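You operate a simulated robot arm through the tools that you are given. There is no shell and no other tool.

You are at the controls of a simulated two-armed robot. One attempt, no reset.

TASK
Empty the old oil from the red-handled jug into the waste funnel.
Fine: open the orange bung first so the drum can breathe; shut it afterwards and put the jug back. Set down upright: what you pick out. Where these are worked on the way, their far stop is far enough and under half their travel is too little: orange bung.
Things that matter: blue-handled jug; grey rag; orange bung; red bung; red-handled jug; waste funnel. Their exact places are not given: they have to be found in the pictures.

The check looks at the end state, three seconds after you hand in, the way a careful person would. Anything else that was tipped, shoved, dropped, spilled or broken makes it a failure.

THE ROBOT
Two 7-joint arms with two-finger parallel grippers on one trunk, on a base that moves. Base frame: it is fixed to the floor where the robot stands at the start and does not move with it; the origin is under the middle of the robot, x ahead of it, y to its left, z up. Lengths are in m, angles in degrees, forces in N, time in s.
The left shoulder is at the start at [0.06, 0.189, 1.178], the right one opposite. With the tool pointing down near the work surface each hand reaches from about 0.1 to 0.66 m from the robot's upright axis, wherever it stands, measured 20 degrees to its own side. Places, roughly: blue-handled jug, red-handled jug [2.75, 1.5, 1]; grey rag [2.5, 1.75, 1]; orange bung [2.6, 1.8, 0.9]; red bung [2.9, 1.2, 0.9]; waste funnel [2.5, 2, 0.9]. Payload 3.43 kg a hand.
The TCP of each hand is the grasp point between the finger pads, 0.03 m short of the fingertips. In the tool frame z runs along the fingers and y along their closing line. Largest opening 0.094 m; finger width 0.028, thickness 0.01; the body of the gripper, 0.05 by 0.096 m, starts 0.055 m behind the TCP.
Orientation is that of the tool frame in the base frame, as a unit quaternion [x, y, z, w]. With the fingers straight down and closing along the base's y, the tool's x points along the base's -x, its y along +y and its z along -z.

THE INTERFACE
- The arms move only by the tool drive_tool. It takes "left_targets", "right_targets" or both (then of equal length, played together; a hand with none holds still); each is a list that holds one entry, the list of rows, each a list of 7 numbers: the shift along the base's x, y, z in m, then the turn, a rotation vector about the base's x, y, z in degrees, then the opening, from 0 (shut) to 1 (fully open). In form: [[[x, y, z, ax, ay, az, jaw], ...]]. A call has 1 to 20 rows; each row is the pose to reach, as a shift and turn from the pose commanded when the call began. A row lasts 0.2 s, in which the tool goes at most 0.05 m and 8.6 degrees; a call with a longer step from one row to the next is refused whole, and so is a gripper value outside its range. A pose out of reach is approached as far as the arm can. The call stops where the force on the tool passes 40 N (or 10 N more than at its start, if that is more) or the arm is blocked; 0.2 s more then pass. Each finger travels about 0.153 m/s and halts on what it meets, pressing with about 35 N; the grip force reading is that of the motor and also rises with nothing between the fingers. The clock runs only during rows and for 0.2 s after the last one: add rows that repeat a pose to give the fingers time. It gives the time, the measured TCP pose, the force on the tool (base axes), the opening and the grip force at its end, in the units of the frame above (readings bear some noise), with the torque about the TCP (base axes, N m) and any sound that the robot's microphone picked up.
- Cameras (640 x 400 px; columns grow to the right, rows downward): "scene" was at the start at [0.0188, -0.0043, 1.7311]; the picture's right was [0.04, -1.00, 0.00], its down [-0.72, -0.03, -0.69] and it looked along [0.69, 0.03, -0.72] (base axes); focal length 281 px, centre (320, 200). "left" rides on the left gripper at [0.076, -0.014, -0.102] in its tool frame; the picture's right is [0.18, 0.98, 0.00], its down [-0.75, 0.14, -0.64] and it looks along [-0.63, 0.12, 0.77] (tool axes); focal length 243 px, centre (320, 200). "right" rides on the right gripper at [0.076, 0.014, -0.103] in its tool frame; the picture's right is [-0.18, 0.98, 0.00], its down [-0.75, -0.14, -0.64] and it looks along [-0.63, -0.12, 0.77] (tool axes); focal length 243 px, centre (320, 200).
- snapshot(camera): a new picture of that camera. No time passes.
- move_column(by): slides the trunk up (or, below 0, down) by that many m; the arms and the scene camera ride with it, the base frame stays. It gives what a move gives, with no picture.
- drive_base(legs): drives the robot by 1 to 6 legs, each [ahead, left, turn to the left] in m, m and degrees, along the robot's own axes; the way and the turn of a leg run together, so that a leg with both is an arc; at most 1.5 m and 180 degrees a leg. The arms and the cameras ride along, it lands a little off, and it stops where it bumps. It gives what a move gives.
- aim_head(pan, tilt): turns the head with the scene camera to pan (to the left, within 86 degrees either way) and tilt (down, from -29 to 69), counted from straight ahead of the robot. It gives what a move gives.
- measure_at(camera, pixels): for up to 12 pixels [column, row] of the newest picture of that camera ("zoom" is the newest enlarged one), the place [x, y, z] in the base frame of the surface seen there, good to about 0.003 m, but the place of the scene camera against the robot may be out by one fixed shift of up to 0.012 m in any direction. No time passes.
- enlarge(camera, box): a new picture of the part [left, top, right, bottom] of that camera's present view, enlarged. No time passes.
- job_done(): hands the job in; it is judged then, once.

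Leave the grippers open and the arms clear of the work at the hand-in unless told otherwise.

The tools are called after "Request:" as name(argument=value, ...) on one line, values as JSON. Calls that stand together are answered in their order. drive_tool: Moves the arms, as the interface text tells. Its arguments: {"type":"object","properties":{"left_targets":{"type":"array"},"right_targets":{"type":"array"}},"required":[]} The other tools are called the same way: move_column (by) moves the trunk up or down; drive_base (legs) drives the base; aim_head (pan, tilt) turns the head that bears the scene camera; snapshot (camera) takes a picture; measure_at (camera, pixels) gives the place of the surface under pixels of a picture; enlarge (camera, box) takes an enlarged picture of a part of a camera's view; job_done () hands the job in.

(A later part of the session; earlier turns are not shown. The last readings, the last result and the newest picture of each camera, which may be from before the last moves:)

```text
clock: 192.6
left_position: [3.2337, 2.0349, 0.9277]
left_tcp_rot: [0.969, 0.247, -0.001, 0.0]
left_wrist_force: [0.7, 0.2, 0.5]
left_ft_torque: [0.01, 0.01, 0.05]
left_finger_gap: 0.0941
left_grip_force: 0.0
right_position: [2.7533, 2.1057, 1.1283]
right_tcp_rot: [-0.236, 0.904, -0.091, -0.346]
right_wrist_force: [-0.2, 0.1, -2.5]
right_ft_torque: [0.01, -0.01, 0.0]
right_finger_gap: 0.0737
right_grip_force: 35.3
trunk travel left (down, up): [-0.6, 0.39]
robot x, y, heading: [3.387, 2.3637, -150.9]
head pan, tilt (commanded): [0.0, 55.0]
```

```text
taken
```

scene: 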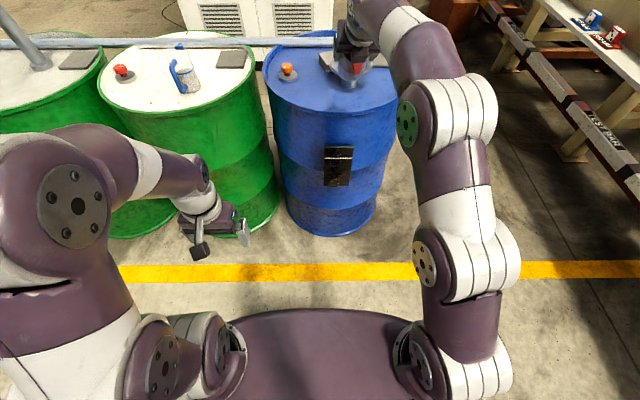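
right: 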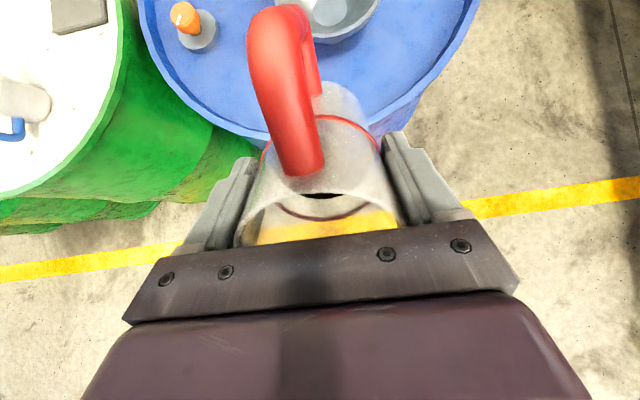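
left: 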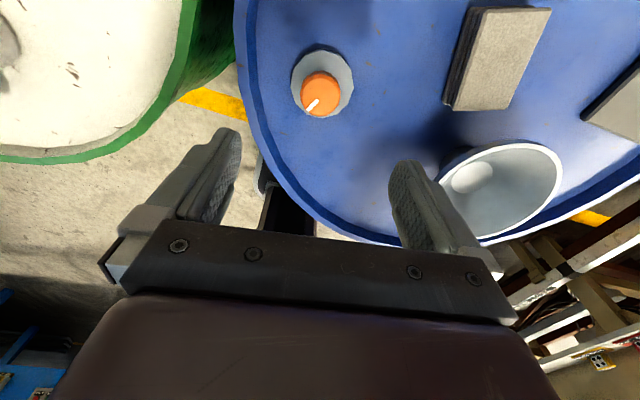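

Tilt 41.8°, TCP z 1.128, all reached. I lower the trunk 0.04 m (so the drop into the funnel is short), then drive 0.32 m ahead and 0.022 m right to bring the spout over the funnel.

Request:
move_column(by=-0.04)

Request:
drive_base(legs=[[0.32, -0.022, 0]])

Request:
snapshot(camera="scene")

Request:
snapshot(camera="right")

```text
clock: 193.5
left_position: [3.2335, 2.0345, 0.8868]
left_tcp_rot: [0.969, 0.247, -0.001, 0.0]
left_wrist_force: [0.9, -0.5, -0.3]
left_ft_torque: [-0.02, 0.03, 0.0]
left_finger_gap: 0.094
left_grip_force: 0.1
right_position: [2.7545, 2.1058, 1.0888]
right_tcp_rot: [-0.235, 0.904, -0.09, -0.347]
right_wrist_force: [0.1, 0.0, -2.5]
right_ft_torque: [0.0, -0.02, -0.01]
right_finger_gap: 0.0736
right_grip_force: 35.5
trunk travel left (down, up): [-0.56, 0.43]
robot x, y, heading: [3.3871, 2.3649, -151.0]
head pan, tilt (commanded): [0.0, 55.0]
```

```text
clock: 195.6
left_position: [2.9424, 1.8985, 0.8879]
left_tcp_rot: [0.969, 0.245, 0.001, -0.001]
left_wrist_force: [-1.3, -0.3, -0.5]
left_ft_torque: [0.02, -0.01, 0.01]
left_finger_gap: 0.094
left_grip_force: 0.0
right_position: [2.4642, 1.9728, 1.088]
right_tcp_rot: [-0.235, 0.904, -0.09, -0.347]
right_wrist_force: [0.5, -0.2, -3.4]
right_ft_torque: [0.01, -0.03, 0.01]
right_finger_gap: 0.0736
right_grip_force: 34.3
trunk travel left (down, up): [-0.56, 0.43]
robot x, y, heading: [3.1002, 2.2273, -151.0]
head pan, tilt (commanded): [0.0, 55.0]
```

```text
taken
```

scene: 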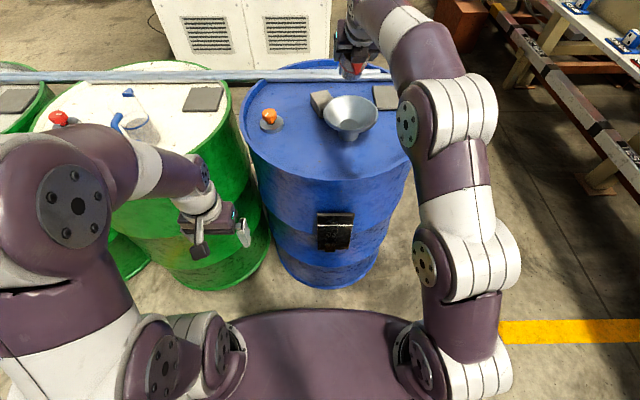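

```text
taken
```

right: 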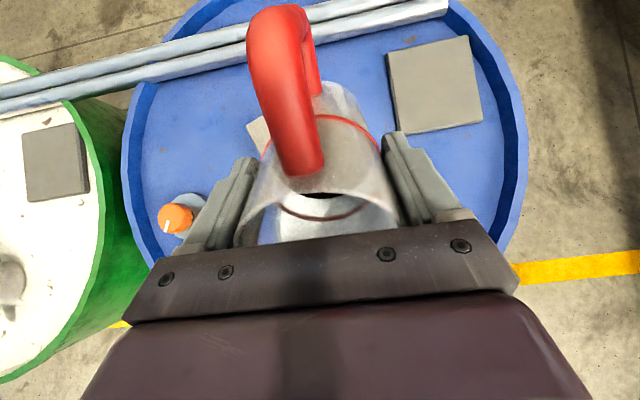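

I verify the spout's place with the scene camera: red tip at (355,71) and funnel rim points.

Request:
enlarge(camera="scene", box=[290, 40, 418, 140])

Request:
measure_at(camera="scene", pixels=[[354, 68], [358, 66], [350, 70], [323, 112], [379, 112], [350, 133], [350, 97], [350, 116]])

```text
4.00 times, centred on (354, 90) of scene
```

zoom: 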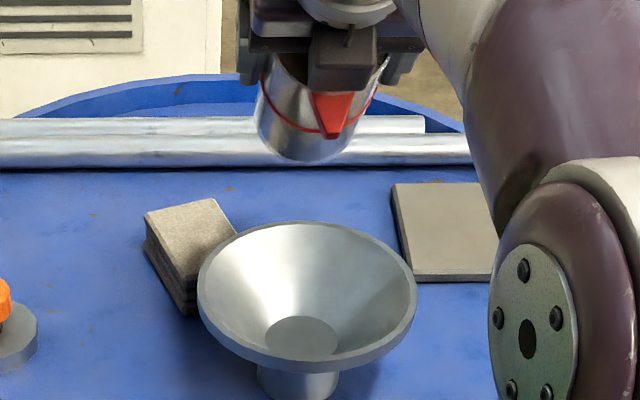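

```text
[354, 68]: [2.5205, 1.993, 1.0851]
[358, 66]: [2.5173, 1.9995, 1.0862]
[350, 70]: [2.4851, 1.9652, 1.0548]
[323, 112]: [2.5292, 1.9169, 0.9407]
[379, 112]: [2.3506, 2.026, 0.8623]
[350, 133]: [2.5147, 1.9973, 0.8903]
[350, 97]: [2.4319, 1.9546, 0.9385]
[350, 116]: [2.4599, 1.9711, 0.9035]
```

I measure funnel rim points again in the same picture for a like-for-like comparison with the spout.

Request:
measure_at(camera="scene", pixels=[[324, 113], [377, 115], [349, 131], [351, 96], [335, 127], [365, 126], [333, 102], [368, 102], [357, 65], [357, 72]])

```text
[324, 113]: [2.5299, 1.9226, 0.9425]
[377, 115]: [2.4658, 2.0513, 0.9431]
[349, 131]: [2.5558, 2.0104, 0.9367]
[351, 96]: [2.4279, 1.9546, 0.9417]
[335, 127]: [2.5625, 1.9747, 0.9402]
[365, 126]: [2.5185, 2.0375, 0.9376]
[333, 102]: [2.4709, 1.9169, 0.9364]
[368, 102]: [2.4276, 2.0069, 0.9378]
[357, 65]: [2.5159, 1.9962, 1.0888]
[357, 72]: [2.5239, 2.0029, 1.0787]
```

Spout is laterally aligned with the funnel (≤3 mm) and 0.034 m short toward me. I tilt from 42° to 60° while moving 0.034 m forward so the tip sits over the funnel centre.

Request:
drive_tool(right_targets=[[[-0.007, -0.0039, 0, -1.454, 2.624, 0, 0], [-0.014, -0.0078, 0, -2.909, 5.248, 0, 0], [-0.0201, -0.0112, 0, -4.363, 7.871, 0, 0], [-0.0245, -0.0136, 0, -5.818, 10.495, 0, 0], [-0.028, -0.0155, 0, -7.272, 13.119, 0, 0], [-0.0297, -0.0165, 0, -8.726, 15.743, 0, 0]]])

Request:
snapshot(camera="scene")

Request:
enlarge(camera="scene", box=[274, 40, 434, 140])

```text
clock: 197.0
left_position: [2.9432, 1.8993, 0.8882]
left_tcp_rot: [0.969, 0.245, -0.001, 0.001]
left_wrist_force: [0.4, -0.9, 0.0]
left_ft_torque: [0.01, 0.01, -0.01]
left_finger_gap: 0.0939
left_grip_force: 0.0
right_position: [2.4341, 1.9576, 1.0876]
right_tcp_rot: [-0.218, 0.838, -0.125, -0.484]
right_wrist_force: [0.1, 0.0, -2.5]
right_ft_torque: [0.02, -0.06, -0.01]
right_finger_gap: 0.0735
right_grip_force: 34.7
trunk travel left (down, up): [-0.56, 0.43]
robot x, y, heading: [3.1013, 2.2301, -151.3]
head pan, tilt (commanded): [0.0, 55.0]
```

```text
taken
```

scene: 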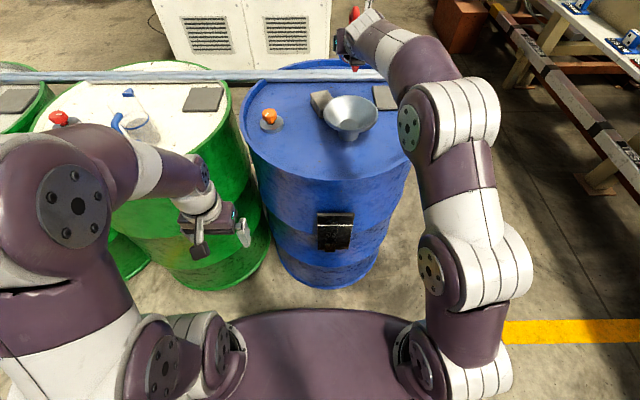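

```text
4.00 times, centred on (354, 90) of scene
```

zoom: 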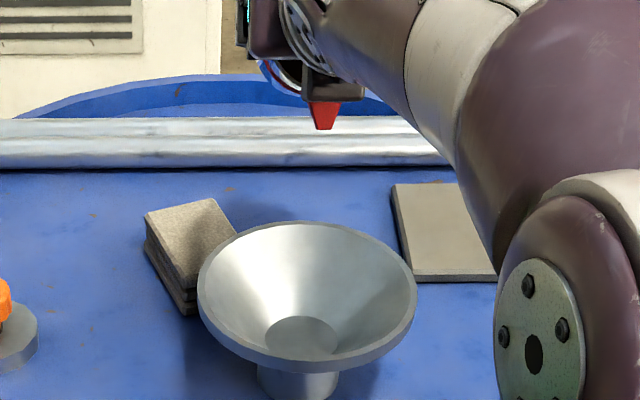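

No flow yet at 60°. I measure the spout tip at (354,69) again.

Request:
measure_at(camera="scene", pixels=[[354, 69], [355, 71], [352, 67], [357, 67]])

```text
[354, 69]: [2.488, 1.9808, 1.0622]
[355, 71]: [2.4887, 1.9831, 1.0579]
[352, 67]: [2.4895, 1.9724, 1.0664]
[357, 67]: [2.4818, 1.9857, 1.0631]
```

Tip is within ~6 mm of the funnel centre. I tilt slowly from 60° to 75°, keeping the tip over the centre.

Request:
drive_tool(right_targets=[[[0.0009, 0.0005, 0, -1.212, 2.187, 0, 0], [0.0019, 0.0011, 0, -2.424, 4.373, 0, 0], [0.0031, 0.0017, 0, -3.636, 6.56, 0, 0], [0.0042, 0.0023, 0, -4.848, 8.746, 0, 0], [0.0055, 0.0031, 0, -6.06, 10.93, 0, 0], [0.0069, 0.0038, 0, -7.272, 13.12, 0, 0]]])

Request:
snapshot(camera="scene")

Request:
enlarge(camera="scene", box=[274, 40, 434, 140])

```text
clock: 198.4
left_position: [2.9429, 1.8995, 0.8876]
left_tcp_rot: [0.969, 0.245, -0.001, 0.0]
left_wrist_force: [-0.2, 0.5, -0.6]
left_ft_torque: [0.02, -0.01, -0.01]
left_finger_gap: 0.0939
left_grip_force: 0.1
right_position: [2.4412, 1.9602, 1.087]
right_tcp_rot: [-0.199, 0.767, -0.154, -0.59]
right_wrist_force: [-0.8, -0.6, -2.8]
right_ft_torque: [0.04, -0.07, 0.02]
right_finger_gap: 0.0738
right_grip_force: 34.7
trunk travel left (down, up): [-0.56, 0.43]
robot x, y, heading: [3.0973, 2.2287, -151.1]
head pan, tilt (commanded): [0.0, 55.0]
```

```text
taken
```

scene: 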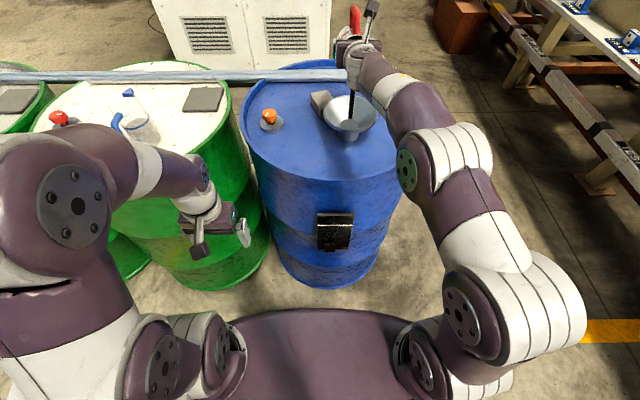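

```text
4.00 times, centred on (354, 90) of scene
```

zoom: 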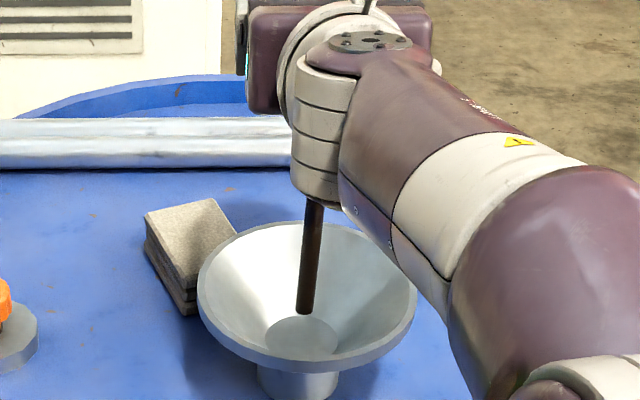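

The dark oil is pouring straight into the funnel's centre. I hold 1 s, then tilt on to 90° slowly with the tip kept over the centre.

Request:
drive_tool(right_targets=[[[0, 0, 0, 0, 0, 0, 0], [0, 0, 0, 0, 0, 0, 0], [0, 0, 0, 0, 0, 0, 0], [0, 0, 0, 0, 0, 0, 0], [0, 0, 0, 0, 0, 0, 0], [0.0015, 0.0008, 0, -1.212, 2.187, 0, 0], [0.003, 0.0016, 0, -2.424, 4.373, 0, 0], [0.0046, 0.0026, 0, -3.636, 6.56, 0, 0], [0.0064, 0.0035, 0, -4.848, 8.746, 0, 0], [0.0082, 0.0046, 0, -6.06, 10.93, 0, 0], [0.0101, 0.0056, 0, -7.272, 13.12, 0, 0]]])

Request:
snapshot(camera="scene")

Request:
enlarge(camera="scene", box=[274, 40, 434, 140])

```text
clock: 200.8
left_position: [2.9424, 1.8987, 0.8875]
left_tcp_rot: [0.97, 0.245, -0.001, 0.001]
left_wrist_force: [0.3, 0.0, 0.5]
left_ft_torque: [-0.04, 0.01, 0.02]
left_finger_gap: 0.094
left_grip_force: 0.2
right_position: [2.4508, 1.9656, 1.0883]
right_tcp_rot: [0.178, -0.684, 0.178, 0.685]
right_wrist_force: [0.0, -0.5, -2.4]
right_ft_torque: [0.04, -0.07, 0.01]
right_finger_gap: 0.0736
right_grip_force: 35.5
trunk travel left (down, up): [-0.56, 0.43]
robot x, y, heading: [3.0948, 2.2263, -150.9]
head pan, tilt (commanded): [0.0, 55.0]
```

```text
taken
```

scene: 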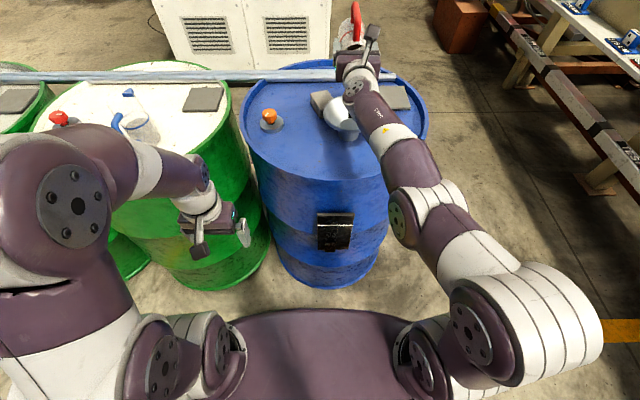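

```text
4.00 times, centred on (354, 90) of scene
```

zoom: 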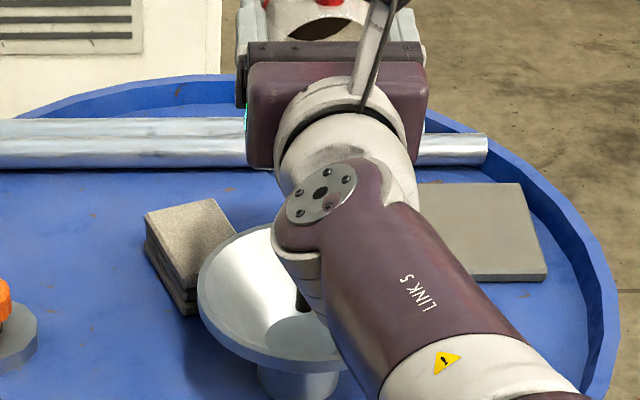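

Tilt is now 90°, stream still into the funnel. I continue slowly to 110° and hold.

Request:
drive_tool(right_targets=[[[0, 0, 0, 0, 0, 0, 0], [0, 0, 0, 0, 0, 0, 0], [0, 0, 0, 0, 0, 0, 0], [0, 0, 0, 0, 0, 0, 0], [0.0019, 0.0011, 0, -1.212, 2.187, 0, 0], [0.0038, 0.0021, 0, -2.424, 4.373, 0, 0], [0.0059, 0.0033, 0, -3.636, 6.56, 0, 0], [0.0081, 0.0045, 0, -4.848, 8.746, 0, 0], [0.0103, 0.0057, 0, -6.06, 10.93, 0, 0], [0.0126, 0.007, 0, -7.272, 13.12, 0, 0], [0.0149, 0.0082, 0, -8.484, 15.3, 0, 0], [0.0171, 0.0095, 0, -9.696, 17.49, 0, 0], [0.0171, 0.0095, 0, -9.696, 17.49, 0, 0], [0.0171, 0.0095, 0, -9.696, 17.49, 0, 0], [0.0171, 0.0095, 0, -9.696, 17.49, 0, 0]]])

Request:
snapshot(camera="scene")

Request:
enlarge(camera="scene", box=[274, 20, 434, 120])

Request:
snapshot(camera="right")

```text
clock: 204.0
left_position: [2.9435, 1.898, 0.8879]
left_tcp_rot: [0.969, 0.246, -0.001, 0.0]
left_wrist_force: [-0.6, -0.2, -1.0]
left_ft_torque: [0.01, 0.01, 0.0]
left_finger_gap: 0.0939
left_grip_force: 0.0
right_position: [2.4693, 1.9749, 1.0876]
right_tcp_rot: [0.144, -0.555, 0.205, 0.794]
right_wrist_force: [-0.2, 0.3, -1.3]
right_ft_torque: [-0.01, -0.03, 0.01]
right_finger_gap: 0.0732
right_grip_force: 34.7
trunk travel left (down, up): [-0.56, 0.43]
robot x, y, heading: [3.0943, 2.2255, -151.0]
head pan, tilt (commanded): [0.0, 55.0]
```

```text
taken
```

scene: 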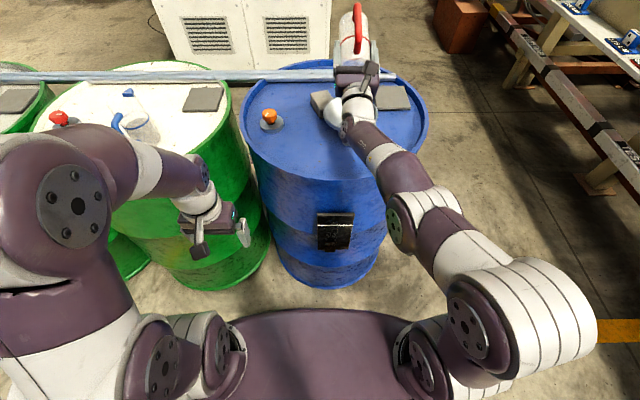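

```text
4.00 times, centred on (354, 70) of scene
```

zoom: 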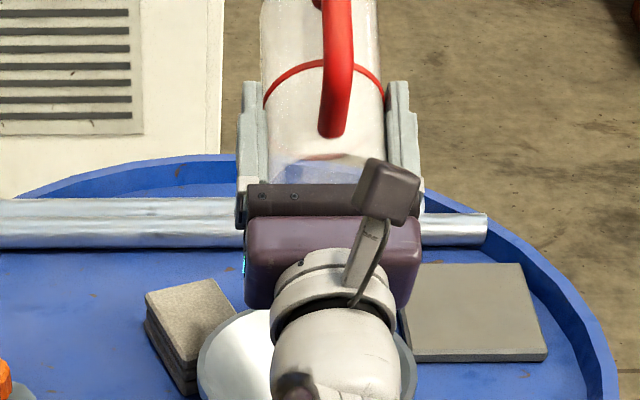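

```text
taken
```

right: 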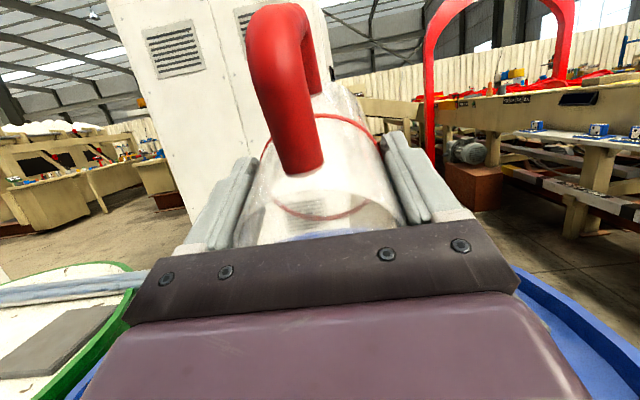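

Jug at 110° looks clear/empty; weight down to ~1.3 N. I tilt to ~118° and hold 2 s to drain the rest.

Request:
drive_tool(right_targets=[[[0.0024, 0.0013, 0, -1.212, 2.187, 0, 0], [0.0048, 0.0026, 0, -2.424, 4.373, 0, 0], [0.0075, 0.0042, 0, -3.88, 7.0, 0, 0], [0.0075, 0.0042, 0, -3.88, 7.0, 0, 0], [0.0075, 0.0042, 0, -3.88, 7.0, 0, 0], [0.0075, 0.0042, 0, -3.88, 7.0, 0, 0], [0.0075, 0.0042, 0, -3.88, 7.0, 0, 0], [0.0075, 0.0042, 0, -3.88, 7.0, 0, 0], [0.0075, 0.0042, 0, -3.88, 7.0, 0, 0], [0.0075, 0.0042, 0, -3.88, 7.0, 0, 0], [0.0075, 0.0042, 0, -3.88, 7.0, 0, 0], [0.0075, 0.0042, 0, -3.88, 7.0, 0, 0], [0.0075, 0.0042, 0, -3.88, 7.0, 0, 0], [0.0075, 0.0042, 0, -3.88, 7.0, 0, 0]]])

Request:
snapshot(camera="scene")

Request:
enlarge(camera="scene", box=[274, 20, 434, 120])

```text
clock: 207.0
left_position: [2.9419, 1.898, 0.8877]
left_tcp_rot: [0.969, 0.245, -0.002, 0.0]
left_wrist_force: [0.2, -0.2, 0.2]
left_ft_torque: [0.0, -0.03, 0.01]
left_finger_gap: 0.0939
left_grip_force: 0.1
right_position: [2.4787, 1.9792, 1.0876]
right_tcp_rot: [0.128, -0.499, 0.214, 0.83]
right_wrist_force: [0.8, -0.3, -1.3]
right_ft_torque: [-0.02, -0.01, 0.01]
right_finger_gap: 0.0733
right_grip_force: 34.4
trunk travel left (down, up): [-0.56, 0.43]
robot x, y, heading: [3.0958, 2.2298, -150.9]
head pan, tilt (commanded): [0.0, 55.0]
```

```text
taken
```

scene: 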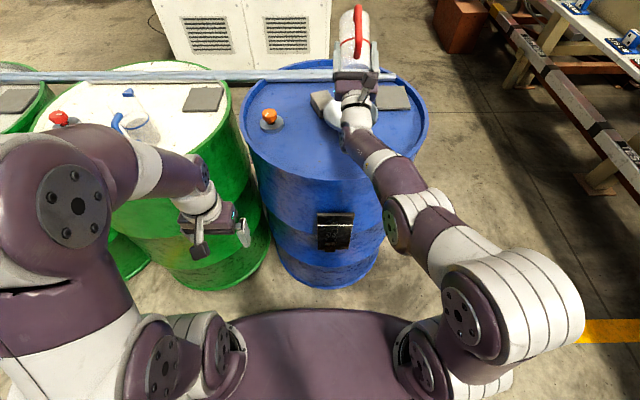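

```text
4.00 times, centred on (354, 70) of scene
```

zoom: 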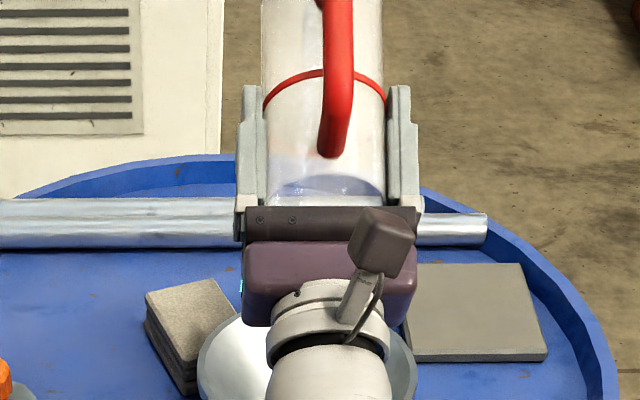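

The jug is clear and its weight steady at 1.3 N: empty. I tilt back along the same path to ~42°, tip staying over the funnel until upright enough.

Request:
drive_tool(right_targets=[[[0, 0, 0, 0, 0, 0, 0], [0, 0, 0, 0, 0, 0, 0], [0, 0, 0, 0, 0, 0, 0], [-0.0058, -0.0032, 0, 2.909, -5.248, 0, 0], [-0.0114, -0.0063, 0, 5.818, -10.495, 0, 0], [-0.0166, -0.0092, 0, 8.726, -15.743, 0, 0], [-0.0217, -0.012, 0, 11.635, -20.99, 0, 0], [-0.0262, -0.0145, 0, 14.544, -26.238, 0, 0], [-0.0306, -0.017, 0, 17.453, -31.486, 0, 0], [-0.0344, -0.0191, 0, 20.36, -36.733, 0, 0], [-0.0376, -0.0208, 0, 23.27, -41.98, 0, 0], [-0.0402, -0.0223, 0, 26.18, -47.23, 0, 0], [-0.0424, -0.0235, 0, 29.09, -52.48, 0, 0], [-0.035, -0.0194, 0, 32.0, -57.72, 0, 0], [-0.0219, -0.0121, 0, 34.9, -62.97, 0, 0], [-0.0119, -0.0066, 0, 36.84, -66.47, 0, 0]]])

Request:
snapshot(camera="scene")

Request:
snapshot(camera="right")

```text
clock: 210.4
left_position: [2.9435, 1.8988, 0.8875]
left_tcp_rot: [0.969, 0.245, -0.001, 0.001]
left_wrist_force: [0.4, -0.2, -0.1]
left_ft_torque: [-0.02, -0.02, 0.01]
left_finger_gap: 0.0942
left_grip_force: 0.0
right_position: [2.467, 1.9724, 1.0874]
right_tcp_rot: [-0.234, 0.904, -0.089, -0.346]
right_wrist_force: [-0.5, 0.3, -1.1]
right_ft_torque: [0.0, -0.05, 0.0]
right_finger_gap: 0.0732
right_grip_force: 34.6
trunk travel left (down, up): [-0.56, 0.43]
robot x, y, heading: [3.1019, 2.2318, -151.1]
head pan, tilt (commanded): [0.0, 55.0]
```

```text
taken
```

scene: 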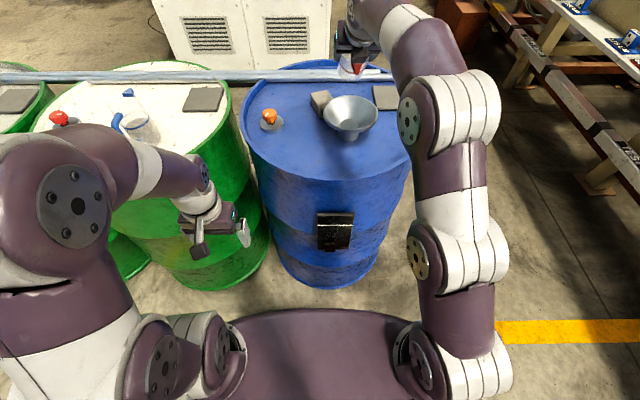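

```text
taken
```

right: 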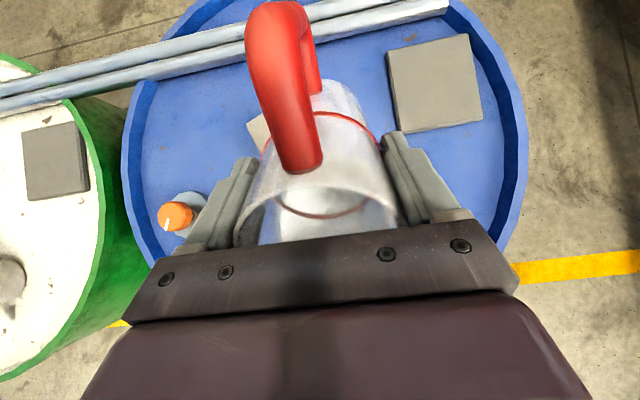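

The jug looks empty. I check the funnel and drum top for spills.

Request:
enlarge(camera="scene", box=[240, 50, 430, 170])

Request:
enlarge(camera="right", box=[230, 70, 422, 240])

```text
3.33 times, centred on (335, 110) of scene
```

zoom: 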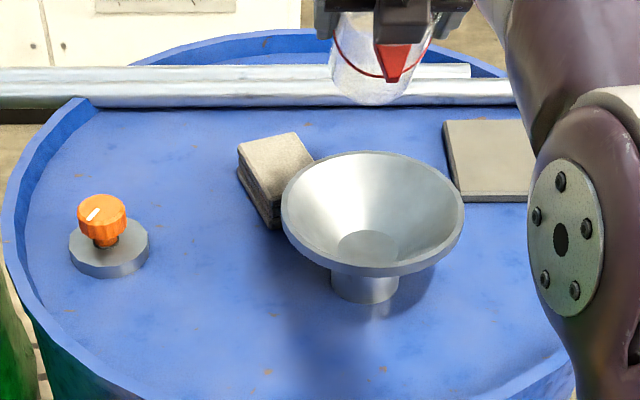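

```text
2.35 times, centred on (326, 155) of right
```

zoom: 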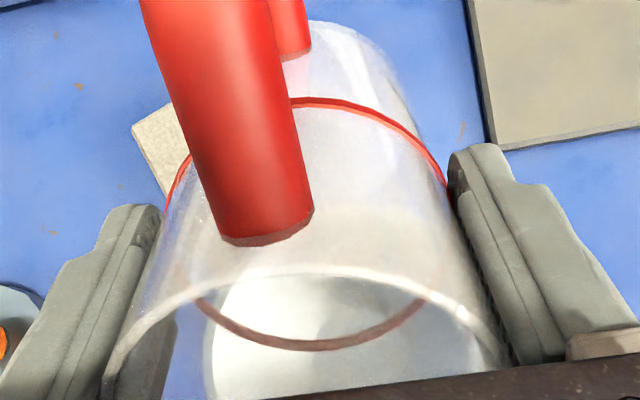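

Jug is empty, the drum top is clean. I drive straight back 0.34 m, then bring the jug upright along the reversed path.

Request:
drive_base(legs=[[-0.36, 0, 0]])

Request:
drive_tool(right_targets=[[[0.0125, 0.007, -0.0127, 1.46, -2.62, 0, 0], [0.025, 0.014, -0.0254, 2.93, -5.24, 0, 0], [0.0374, 0.0209, -0.038, 4.39, -7.86, 0, 0], [0.0499, 0.0279, -0.051, 5.86, -10.5, 0, 0], [0.0623, 0.0349, -0.0635, 7.32, -13.1, 0, 0], [0.0748, 0.0418, -0.0762, 8.78, -15.7, 0, 0], [0.0873, 0.0488, -0.089, 10.25, -18.3, 0, 0], [0.0998, 0.0558, -0.1017, 11.71, -20.9, 0, 0], [0.1122, 0.0628, -0.1144, 13.17, -23.6, 0, 0], [0.1247, 0.0697, -0.127, 14.64, -26.2, 0, 0], [0.137, 0.0767, -0.14, 16.1, -28.8, 0, 0], [0.1496, 0.0837, -0.1525, 17.57, -31.4, 0, 0], [0.162, 0.0906, -0.165, 19.0, -34.0, 0, 0], [0.1746, 0.0976, -0.178, 20.4, -36.6, 0, 0]]])

Request:
snapshot(camera="scene")

```text
clock: 212.7
left_position: [3.2605, 2.0744, 0.8876]
left_tcp_rot: [0.97, 0.245, -0.002, 0.001]
left_wrist_force: [-0.8, 0.4, -0.4]
left_ft_torque: [-0.02, -0.01, 0.03]
left_finger_gap: 0.094
left_grip_force: 0.1
right_position: [2.7818, 2.1507, 1.0883]
right_tcp_rot: [-0.233, 0.904, -0.09, -0.348]
right_wrist_force: [0.0, 0.6, -0.9]
right_ft_torque: [0.0, 0.02, 0.0]
right_finger_gap: 0.0728
right_grip_force: 35.0
trunk travel left (down, up): [-0.56, 0.43]
robot x, y, heading: [3.4147, 2.4022, -151.3]
head pan, tilt (commanded): [0.0, 55.0]
```

```text
clock: 215.7
left_position: [3.259, 2.0738, 0.8866]
left_tcp_rot: [0.97, 0.244, -0.002, 0.001]
left_wrist_force: [-0.2, -0.8, 0.5]
left_ft_torque: [0.0, -0.02, -0.01]
left_finger_gap: 0.094
left_grip_force: 0.0
right_position: [2.9562, 2.2473, 0.9099]
right_tcp_rot: [-0.25, 0.968, 0.001, -0.001]
right_wrist_force: [0.7, 0.1, -1.1]
right_ft_torque: [-0.01, 0.0, -0.03]
right_finger_gap: 0.0727
right_grip_force: 35.1
trunk travel left (down, up): [-0.56, 0.43]
robot x, y, heading: [3.4142, 2.4046, -150.8]
head pan, tilt (commanded): [0.0, 55.0]
```

```text
taken
```

scene: 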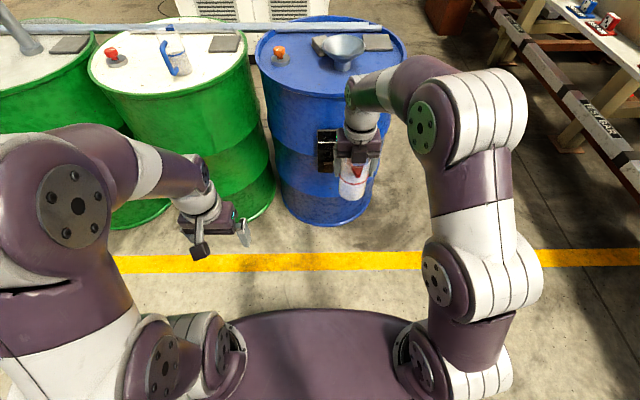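

Upright again. I raise the trunk 0.19 m and turn the jug back by −177° in two calls.

Request:
move_column(by=0.19)

Request:
drive_tool(right_targets=[[[0, 0, 0, 0, 0, -6, 0], [0, 0, 0, 0, 0, -14, 0], [0, 0, 0, 0, 0, -22, 0], [0, 0, 0, 0, 0, -30, 0], [0, 0, 0, 0, 0, -38, 0], [0, 0, 0, 0, 0, -46, 0], [0, 0, 0, 0, 0, -54, 0], [0, 0, 0, 0, 0, -62, 0], [0, 0, 0, 0, 0, -70, 0], [0, 0, 0, 0, 0, -78, 0], [0, 0, 0, 0, 0, -84, 0], [0, 0, 0, 0, 0, -90, 0]]])

Request:
drive_tool(right_targets=[[[0, 0, 0, 0, 0, -6, 0], [0, 0, 0, 0, 0, -14, 0], [0, 0, 0, 0, 0, -22, 0], [0, 0, 0, 0, 0, -30, 0], [0, 0, 0, 0, 0, -38, 0], [0, 0, 0, 0, 0, -46, 0], [0, 0, 0, 0, 0, -54, 0], [0, 0, 0, 0, 0, -62, 0], [0, 0, 0, 0, 0, -70, 0], [0, 0, 0, 0, 0, -78, 0], [0, 0, 0, 0, 0, -83, 0], [0, 0, 0, 0, 0, -87, 0]]])

Request:
snapshot(camera="scene")

Request:
snapshot(camera="right")

```text
clock: 217.8
left_position: [3.2599, 2.0735, 1.0768]
left_tcp_rot: [0.97, 0.245, -0.001, 0.001]
left_wrist_force: [-0.5, 0.3, -0.4]
left_ft_torque: [-0.01, -0.01, 0.01]
left_finger_gap: 0.0941
left_grip_force: 0.0
right_position: [2.9565, 2.2484, 1.1009]
right_tcp_rot: [-0.251, 0.968, 0.001, 0.0]
right_wrist_force: [-1.2, 0.7, -1.4]
right_ft_torque: [0.01, 0.0, 0.0]
right_finger_gap: 0.0728
right_grip_force: 35.1
trunk travel left (down, up): [-0.75, 0.24]
robot x, y, heading: [3.4184, 2.4048, -151.2]
head pan, tilt (commanded): [0.0, 55.0]
```

```text
clock: 220.4
left_position: [3.2588, 2.0747, 1.0773]
left_tcp_rot: [0.969, 0.245, -0.001, 0.001]
left_wrist_force: [0.2, 0.3, -0.2]
left_ft_torque: [0.0, 0.02, -0.01]
left_finger_gap: 0.094
left_grip_force: 0.0
right_position: [2.9553, 2.2485, 1.1007]
right_tcp_rot: [0.509, 0.861, 0.003, 0.0]
right_wrist_force: [0.4, 1.3, -1.4]
right_ft_torque: [0.0, -0.01, -0.01]
right_finger_gap: 0.0723
right_grip_force: 35.1
trunk travel left (down, up): [-0.75, 0.24]
robot x, y, heading: [3.4145, 2.4054, -151.3]
head pan, tilt (commanded): [0.0, 55.0]
```

```text
clock: 223.0
left_position: [3.2599, 2.075, 1.0784]
left_tcp_rot: [0.97, 0.245, -0.001, 0.0]
left_wrist_force: [0.7, -0.2, -0.2]
left_ft_torque: [0.0, -0.04, 0.02]
left_finger_gap: 0.094
left_grip_force: 0.0
right_position: [2.9572, 2.2475, 1.1018]
right_tcp_rot: [0.961, 0.275, 0.002, 0.0]
right_wrist_force: [0.8, 1.0, -0.7]
right_ft_torque: [0.03, 0.03, 0.0]
right_finger_gap: 0.0726
right_grip_force: 34.9
trunk travel left (down, up): [-0.75, 0.24]
robot x, y, heading: [3.4136, 2.4048, -150.9]
head pan, tilt (commanded): [0.0, 55.0]
```

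```text
taken
```

scene: 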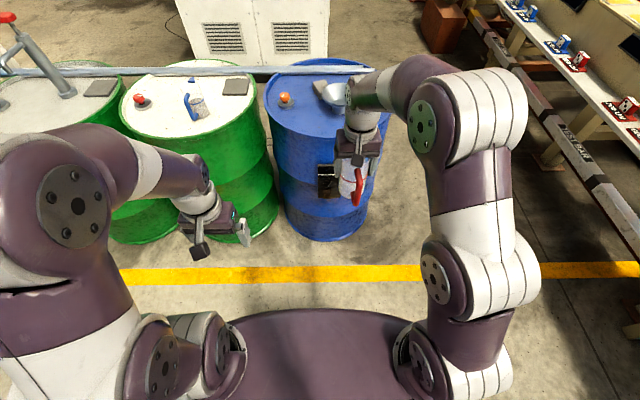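

```text
taken
```

right: 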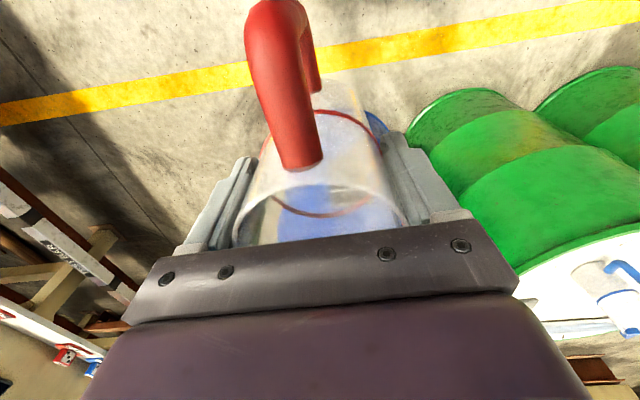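

The jug is empty and still upright in the hand (slid ~4 mm). I strafe left 0.72 m and go ahead 0.4 m toward its old place.

Request:
drive_base(legs=[[0, 0.72, 0], [0.4, 0, 0]])

Request:
snapshot(camera="scene")

Request:
snapshot(camera="right")

```text
clock: 229.0
left_position: [3.2543, 1.2528, 1.0781]
left_tcp_rot: [0.97, 0.243, -0.001, 0.0]
left_wrist_force: [0.2, 0.0, 0.4]
left_ft_torque: [0.0, -0.01, 0.01]
left_finger_gap: 0.0939
left_grip_force: 0.1
right_position: [2.9523, 1.4258, 1.1012]
right_tcp_rot: [0.961, 0.275, 0.001, 0.0]
right_wrist_force: [0.8, 0.5, -1.1]
right_ft_torque: [-0.01, 0.01, -0.01]
right_finger_gap: 0.072
right_grip_force: 34.8
trunk travel left (down, up): [-0.75, 0.24]
robot x, y, heading: [3.4098, 1.5821, -151.2]
head pan, tilt (commanded): [0.0, 55.0]
```

```text
taken
```

scene: 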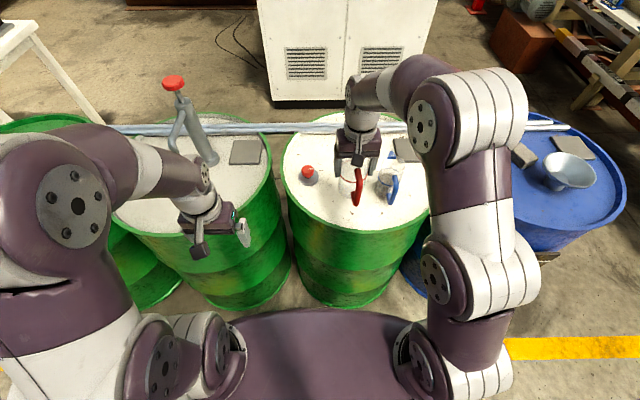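

```text
taken
```

right: 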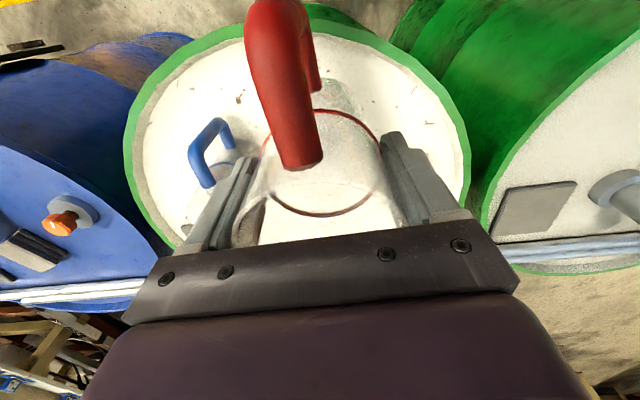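

Almost there: remaining 0.094 m ahead. I drive the base 0.09 m ahead.

Request:
drive_base(legs=[[0.092, 0.004, 0]])

Request:
snapshot(camera="right")

Request:
snapshot(camera="scene")

```text
clock: 230.1
left_position: [3.1743, 1.2042, 1.0779]
left_tcp_rot: [0.97, 0.243, -0.001, 0.0]
left_wrist_force: [0.0, 0.3, -0.6]
left_ft_torque: [-0.01, -0.03, 0.02]
left_finger_gap: 0.0937
left_grip_force: 0.0
right_position: [2.8723, 1.3789, 1.0993]
right_tcp_rot: [0.962, 0.274, 0.002, 0.0]
right_wrist_force: [-0.5, 0.2, -1.4]
right_ft_torque: [0.01, -0.02, 0.01]
right_finger_gap: 0.0726
right_grip_force: 35.3
trunk travel left (down, up): [-0.75, 0.24]
robot x, y, heading: [3.3299, 1.533, -151.2]
head pan, tilt (commanded): [0.0, 55.0]
```

```text
taken
```

right: 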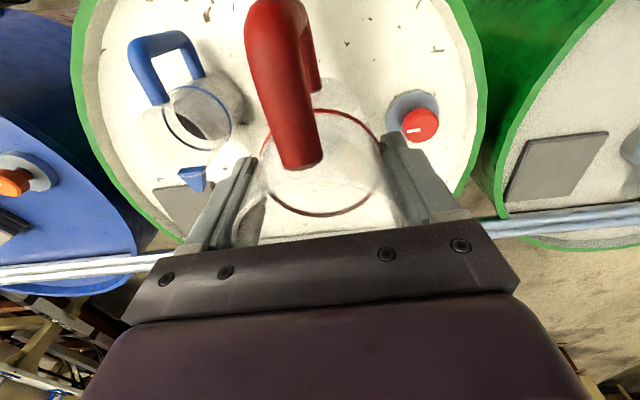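

```text
taken
```

scene: 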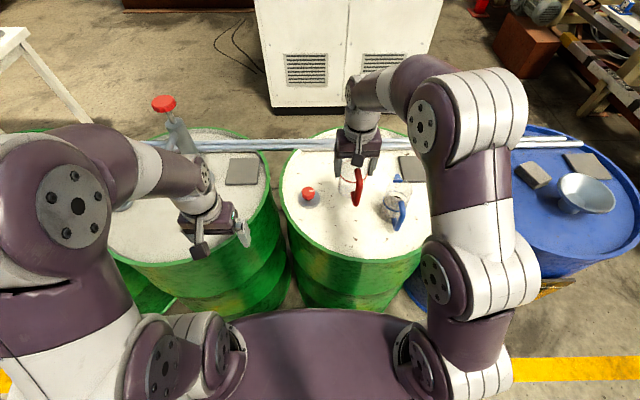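

The view matches the one right after lifting; the jug is above its old spot. I lower 0.131 m.

Request:
drive_tool(right_targets=[[[-0.0005, -0.002, -0.025, 0, 0, 0, 0], [-0.0005, -0.002, -0.055, 0, 0, 0, 0], [-0.0005, -0.002, -0.085, 0, 0, 0, 0], [-0.0005, -0.002, -0.107, 0, 0, 0, 0], [-0.0005, -0.002, -0.12, 0, 0, 0, 0], [-0.0005, -0.002, -0.127, 0, 0, 0, 0], [-0.0005, -0.002, -0.131, 0, 0, 0, 0], [-0.0005, -0.002, -0.131, 0, 0, 0, 0]]])

Request:
drive_tool(right_targets=[[[0, 0, -0.0015, 0, 0, 0, 0], [0, 0, -0.003, 0, 0, 0, 0], [0, 0, -0.004, 0, 0, 0, 0], [0, 0, -0.005, 0, 0, 0, 0], [0, 0, -0.005, 0, 0, 0, 0]]])

Request:
snapshot(camera="right")

```text
clock: 231.9
left_position: [3.1759, 1.2041, 1.0776]
left_tcp_rot: [0.97, 0.244, -0.001, 0.0]
left_wrist_force: [-0.5, 0.1, 0.1]
left_ft_torque: [-0.01, -0.01, 0.01]
left_finger_gap: 0.094
left_grip_force: 0.1
right_position: [2.8713, 1.3758, 0.9694]
right_tcp_rot: [0.962, 0.275, 0.001, 0.001]
right_wrist_force: [0.1, 0.9, -1.2]
right_ft_torque: [-0.01, 0.01, 0.01]
right_finger_gap: 0.0724
right_grip_force: 35.6
trunk travel left (down, up): [-0.75, 0.24]
robot x, y, heading: [3.3328, 1.5302, -151.3]
head pan, tilt (commanded): [0.0, 55.0]
```

```text
clock: 233.1
left_position: [3.1752, 1.2042, 1.0781]
left_tcp_rot: [0.97, 0.244, -0.001, 0.0]
left_wrist_force: [-0.7, 1.2, -0.3]
left_ft_torque: [-0.02, 0.01, 0.0]
left_finger_gap: 0.0942
left_grip_force: 0.2
right_position: [2.8719, 1.376, 0.966]
right_tcp_rot: [0.962, 0.275, 0.002, 0.001]
right_wrist_force: [1.1, 0.0, -1.5]
right_ft_torque: [0.01, -0.03, -0.03]
right_finger_gap: 0.0723
right_grip_force: 34.8
trunk travel left (down, up): [-0.75, 0.24]
robot x, y, heading: [3.331, 1.533, -151.4]
head pan, tilt (commanded): [0.0, 55.0]
```

```text
taken
```

right: 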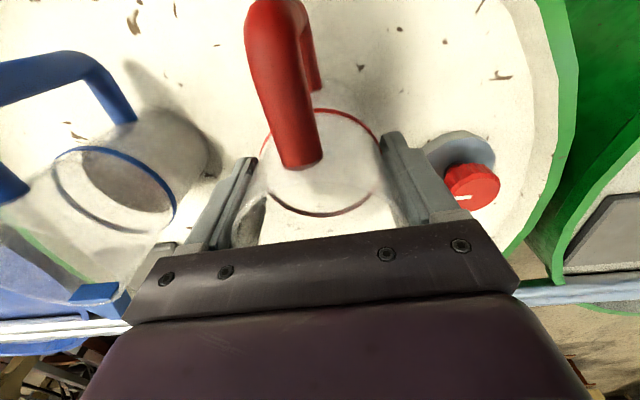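

No contact yet at z 0.966. I lower further in 1.5 mm steps.

Request:
drive_tool(right_targets=[[[0, 0, -0.0015, 0, 0, 0, 0], [0, 0, -0.003, 0, 0, 0, 0], [0, 0, -0.0045, 0, 0, 0, 0], [0, 0, -0.0045, 0, 0, 0, 0]]])

```text
clock: 234.1
left_position: [3.1754, 1.2034, 1.0771]
left_tcp_rot: [0.97, 0.243, 0.0, 0.001]
left_wrist_force: [-0.2, -0.4, -0.3]
left_ft_torque: [0.02, -0.02, 0.0]
left_finger_gap: 0.094
left_grip_force: 0.0
right_position: [2.8709, 1.3773, 0.9596]
right_tcp_rot: [0.962, 0.275, 0.001, 0.0]
right_wrist_force: [-0.1, 0.0, -0.6]
right_ft_torque: [-0.03, 0.01, 0.01]
right_finger_gap: 0.0721
right_grip_force: 35.1
trunk travel left (down, up): [-0.75, 0.24]
robot x, y, heading: [3.3284, 1.5323, -151.2]
head pan, tilt (commanded): [0.0, 55.0]
```

Still hanging. Another few 1 mm steps until contact shows.

Request:
drive_tool(right_targets=[[[0, 0, -0.001, 0, 0, 0, 0], [0, 0, -0.002, 0, 0, 0, 0], [0, 0, -0.003, 0, 0, 0, 0], [0, 0, -0.003, 0, 0, 0, 0]]])

```text
clock: 235.1
left_position: [3.1748, 1.2037, 1.0779]
left_tcp_rot: [0.97, 0.244, -0.001, 0.001]
left_wrist_force: [-0.1, -1.0, 0.6]
left_ft_torque: [-0.01, 0.0, -0.01]
left_finger_gap: 0.094
left_grip_force: 0.0
right_position: [2.8718, 1.3768, 0.957]
right_tcp_rot: [0.961, 0.275, 0.001, 0.001]
right_wrist_force: [-0.2, 0.7, 5.3]
right_ft_torque: [0.25, -0.01, 0.03]
right_finger_gap: 0.072
right_grip_force: 34.7
trunk travel left (down, up): [-0.75, 0.24]
robot x, y, heading: [3.3321, 1.5355, -151.8]
head pan, tilt (commanded): [0.0, 55.0]
```

Contact: +5 N at z 0.957. I settle 0.5 mm more, then open the fingers gradually.

Request:
drive_tool(right_targets=[[[0, 0, -0.0005, 0, 0, 0, 0], [0, 0, -0.0005, 0, 0, 0, 0.76], [0, 0, -0.0005, 0, 0, 0, 0.82], [0, 0, -0.0005, 0, 0, 0, 0.9], [0, 0, -0.0005, 0, 0, 0, 1], [0, 0, -0.0005, 0, 0, 0, 1]]])

Request:
snapshot(camera="right")

```text
clock: 236.5
left_position: [3.1738, 1.2046, 1.0772]
left_tcp_rot: [0.97, 0.244, -0.001, 0.001]
left_wrist_force: [0.0, -0.6, -0.5]
left_ft_torque: [-0.02, -0.01, 0.02]
left_finger_gap: 0.0939
left_grip_force: 0.0
right_position: [2.872, 1.3773, 0.9565]
right_tcp_rot: [0.962, 0.274, 0.001, 0.001]
right_wrist_force: [-0.2, -0.3, 0.4]
right_ft_torque: [0.0, 0.0, -0.02]
right_finger_gap: 0.0939
right_grip_force: 0.0
trunk travel left (down, up): [-0.75, 0.24]
robot x, y, heading: [3.3312, 1.5336, -151.5]
head pan, tilt (commanded): [0.0, 55.0]
```

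```text
taken
```

right: 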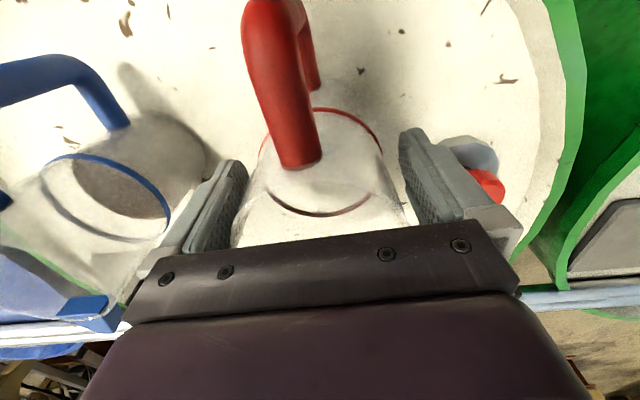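

Released; jug stands free. I rise straight up 0.145 m.

Request:
drive_tool(right_targets=[[[0, 0, 0.01, 0, 0, 0, 1], [0, 0, 0.025, 0, 0, 0, 1], [0, 0, 0.045, 0, 0, 0, 1], [0, 0, 0.07, 0, 0, 0, 1], [0, 0, 0.1, 0, 0, 0, 1], [0, 0, 0.13, 0, 0, 0, 1], [0, 0, 0.15, 0, 0, 0, 1]]])

Request:
snapshot(camera="right")

Request:
snapshot(camera="scene")

```text
clock: 238.1
left_position: [3.1743, 1.2038, 1.0773]
left_tcp_rot: [0.97, 0.244, 0.0, -0.001]
left_wrist_force: [0.0, 0.2, 0.7]
left_ft_torque: [0.03, -0.03, -0.01]
left_finger_gap: 0.094
left_grip_force: 0.0
right_position: [2.8731, 1.3785, 1.1035]
right_tcp_rot: [0.961, 0.275, 0.003, -0.001]
right_wrist_force: [1.2, 0.2, 0.2]
right_ft_torque: [0.04, 0.0, 0.0]
right_finger_gap: 0.0942
right_grip_force: 0.0
trunk travel left (down, up): [-0.75, 0.24]
robot x, y, heading: [3.3326, 1.5327, -151.0]
head pan, tilt (commanded): [0.0, 55.0]
```

```text
taken
```

right: 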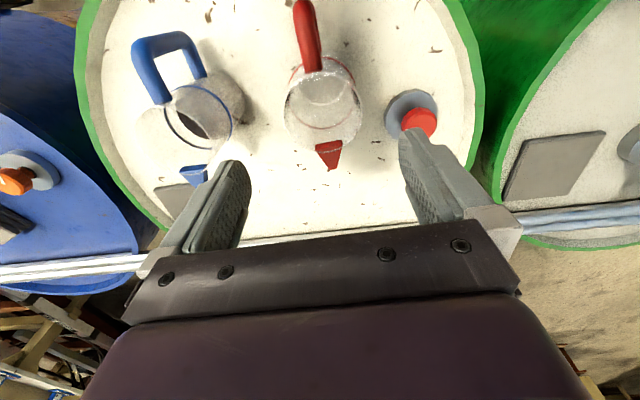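

```text
taken
```

scene: 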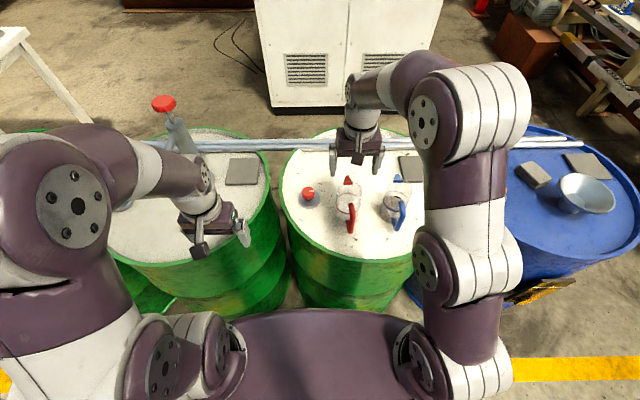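

The red jug stands upright in its old place. I check it's empty.

Request:
enlarge(camera="right", box=[224, 50, 416, 170])

Request:
enlarge(camera="scene", box=[280, 140, 440, 240])

```text
3.33 times, centred on (320, 110) of right
```

zoom: 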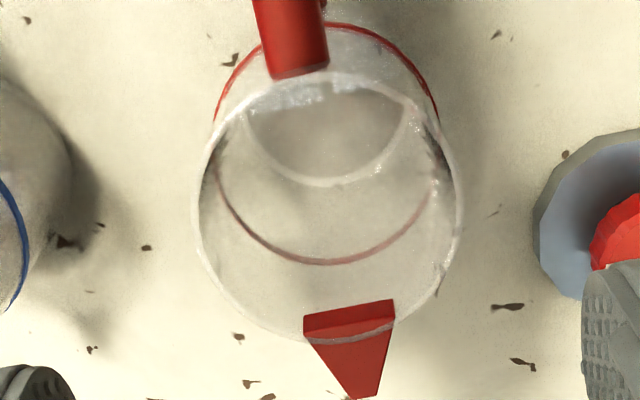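

```text
4.00 times, centred on (360, 190) of scene
```

zoom: 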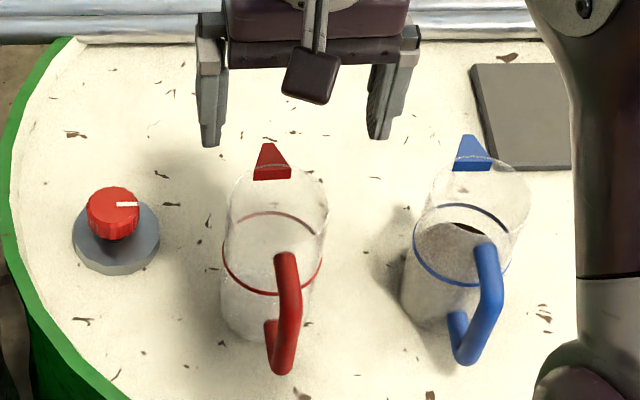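

Empty and upright, blue jug untouched. Now to shut the bung: raise the trunk 0.10 m, back off 0.35 m, and pull the right hand in to its side.

Request:
move_column(by=0.1)

Request:
drive_base(legs=[[-0.35, 0, 0]])

Request:
drive_tool(right_targets=[[[0.0076, 0.036, 0, 0, 0, -1, 1], [0.015, 0.072, 0, 0, 0, -2, 1], [0.023, 0.108, 0, 0, 0, -3, 1], [0.031, 0.144, 0, 0, 0, -4, 1], [0.038, 0.18, 0, 0, 0, -4, 1], [0.046, 0.2155, 0, 0, 0, -4, 1]]])

Request:
drive_base(legs=[[0, -0.67, 0], [0.25, 0, 0]])

Request:
snapshot(camera="scene")

```text
clock: 239.5
left_position: [3.1748, 1.2035, 1.1781]
left_tcp_rot: [0.97, 0.243, -0.001, 0.001]
left_wrist_force: [-0.1, -0.1, -0.4]
left_ft_torque: [-0.01, 0.01, 0.01]
left_finger_gap: 0.0939
left_grip_force: 0.0
right_position: [2.8738, 1.378, 1.2063]
right_tcp_rot: [0.961, 0.275, 0.001, 0.0]
right_wrist_force: [0.4, -0.3, -0.1]
right_ft_torque: [0.01, -0.03, 0.0]
right_finger_gap: 0.0939
right_grip_force: 0.0
trunk travel left (down, up): [-0.85, 0.14]
robot x, y, heading: [3.3306, 1.5387, -151.5]
head pan, tilt (commanded): [0.0, 55.0]
```

```text
clock: 241.8
left_position: [3.4854, 1.3741, 1.1774]
left_tcp_rot: [0.97, 0.241, -0.001, 0.0]
left_wrist_force: [-0.1, 1.1, -0.1]
left_ft_torque: [-0.02, -0.02, 0.01]
left_finger_gap: 0.0939
left_grip_force: 0.0
right_position: [3.1828, 1.5488, 1.2059]
right_tcp_rot: [0.962, 0.273, 0.001, 0.001]
right_wrist_force: [-0.2, -0.5, 0.1]
right_ft_torque: [-0.01, -0.01, -0.01]
right_finger_gap: 0.0938
right_grip_force: 0.0
trunk travel left (down, up): [-0.85, 0.14]
robot x, y, heading: [3.6408, 1.7009, -151.4]
head pan, tilt (commanded): [0.0, 55.0]
```

```text
clock: 243.2
left_position: [3.4871, 1.375, 1.1783]
left_tcp_rot: [0.97, 0.243, -0.001, 0.002]
left_wrist_force: [0.7, -0.1, -0.4]
left_ft_torque: [-0.01, 0.01, 0.01]
left_finger_gap: 0.0938
left_grip_force: 0.0
right_position: [3.2323, 1.7674, 1.2068]
right_tcp_rot: [0.971, 0.239, 0.001, 0.002]
right_wrist_force: [0.4, 0.1, -0.4]
right_ft_torque: [0.0, 0.04, -0.02]
right_finger_gap: 0.094
right_grip_force: 0.0
trunk travel left (down, up): [-0.85, 0.14]
robot x, y, heading: [3.6454, 1.7073, -151.3]
head pan, tilt (commanded): [0.0, 55.0]
```

```text
clock: 248.3
left_position: [2.9463, 1.8438, 1.1792]
left_tcp_rot: [0.97, 0.242, -0.001, 0.002]
left_wrist_force: [-0.6, 0.5, -0.5]
left_ft_torque: [-0.01, 0.0, 0.06]
left_finger_gap: 0.0942
left_grip_force: 0.1
right_position: [2.6925, 2.237, 1.2072]
right_tcp_rot: [0.971, 0.238, 0.002, 0.001]
right_wrist_force: [0.4, -0.8, -0.2]
right_ft_torque: [0.03, -0.02, 0.07]
right_finger_gap: 0.0941
right_grip_force: 0.0
trunk travel left (down, up): [-0.85, 0.14]
robot x, y, heading: [3.1048, 2.1717, -151.5]
head pan, tilt (commanded): [0.0, 55.0]
```

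```text
taken
```

scene: 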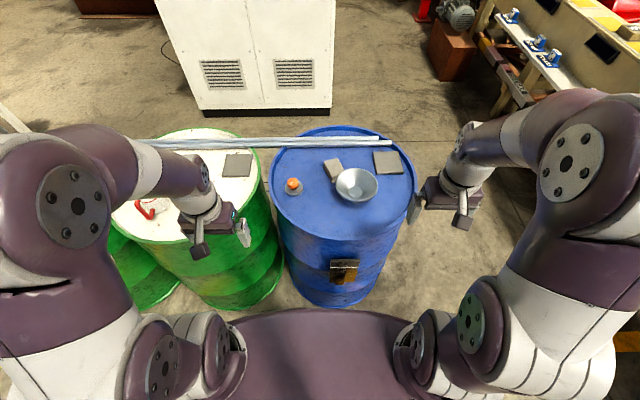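

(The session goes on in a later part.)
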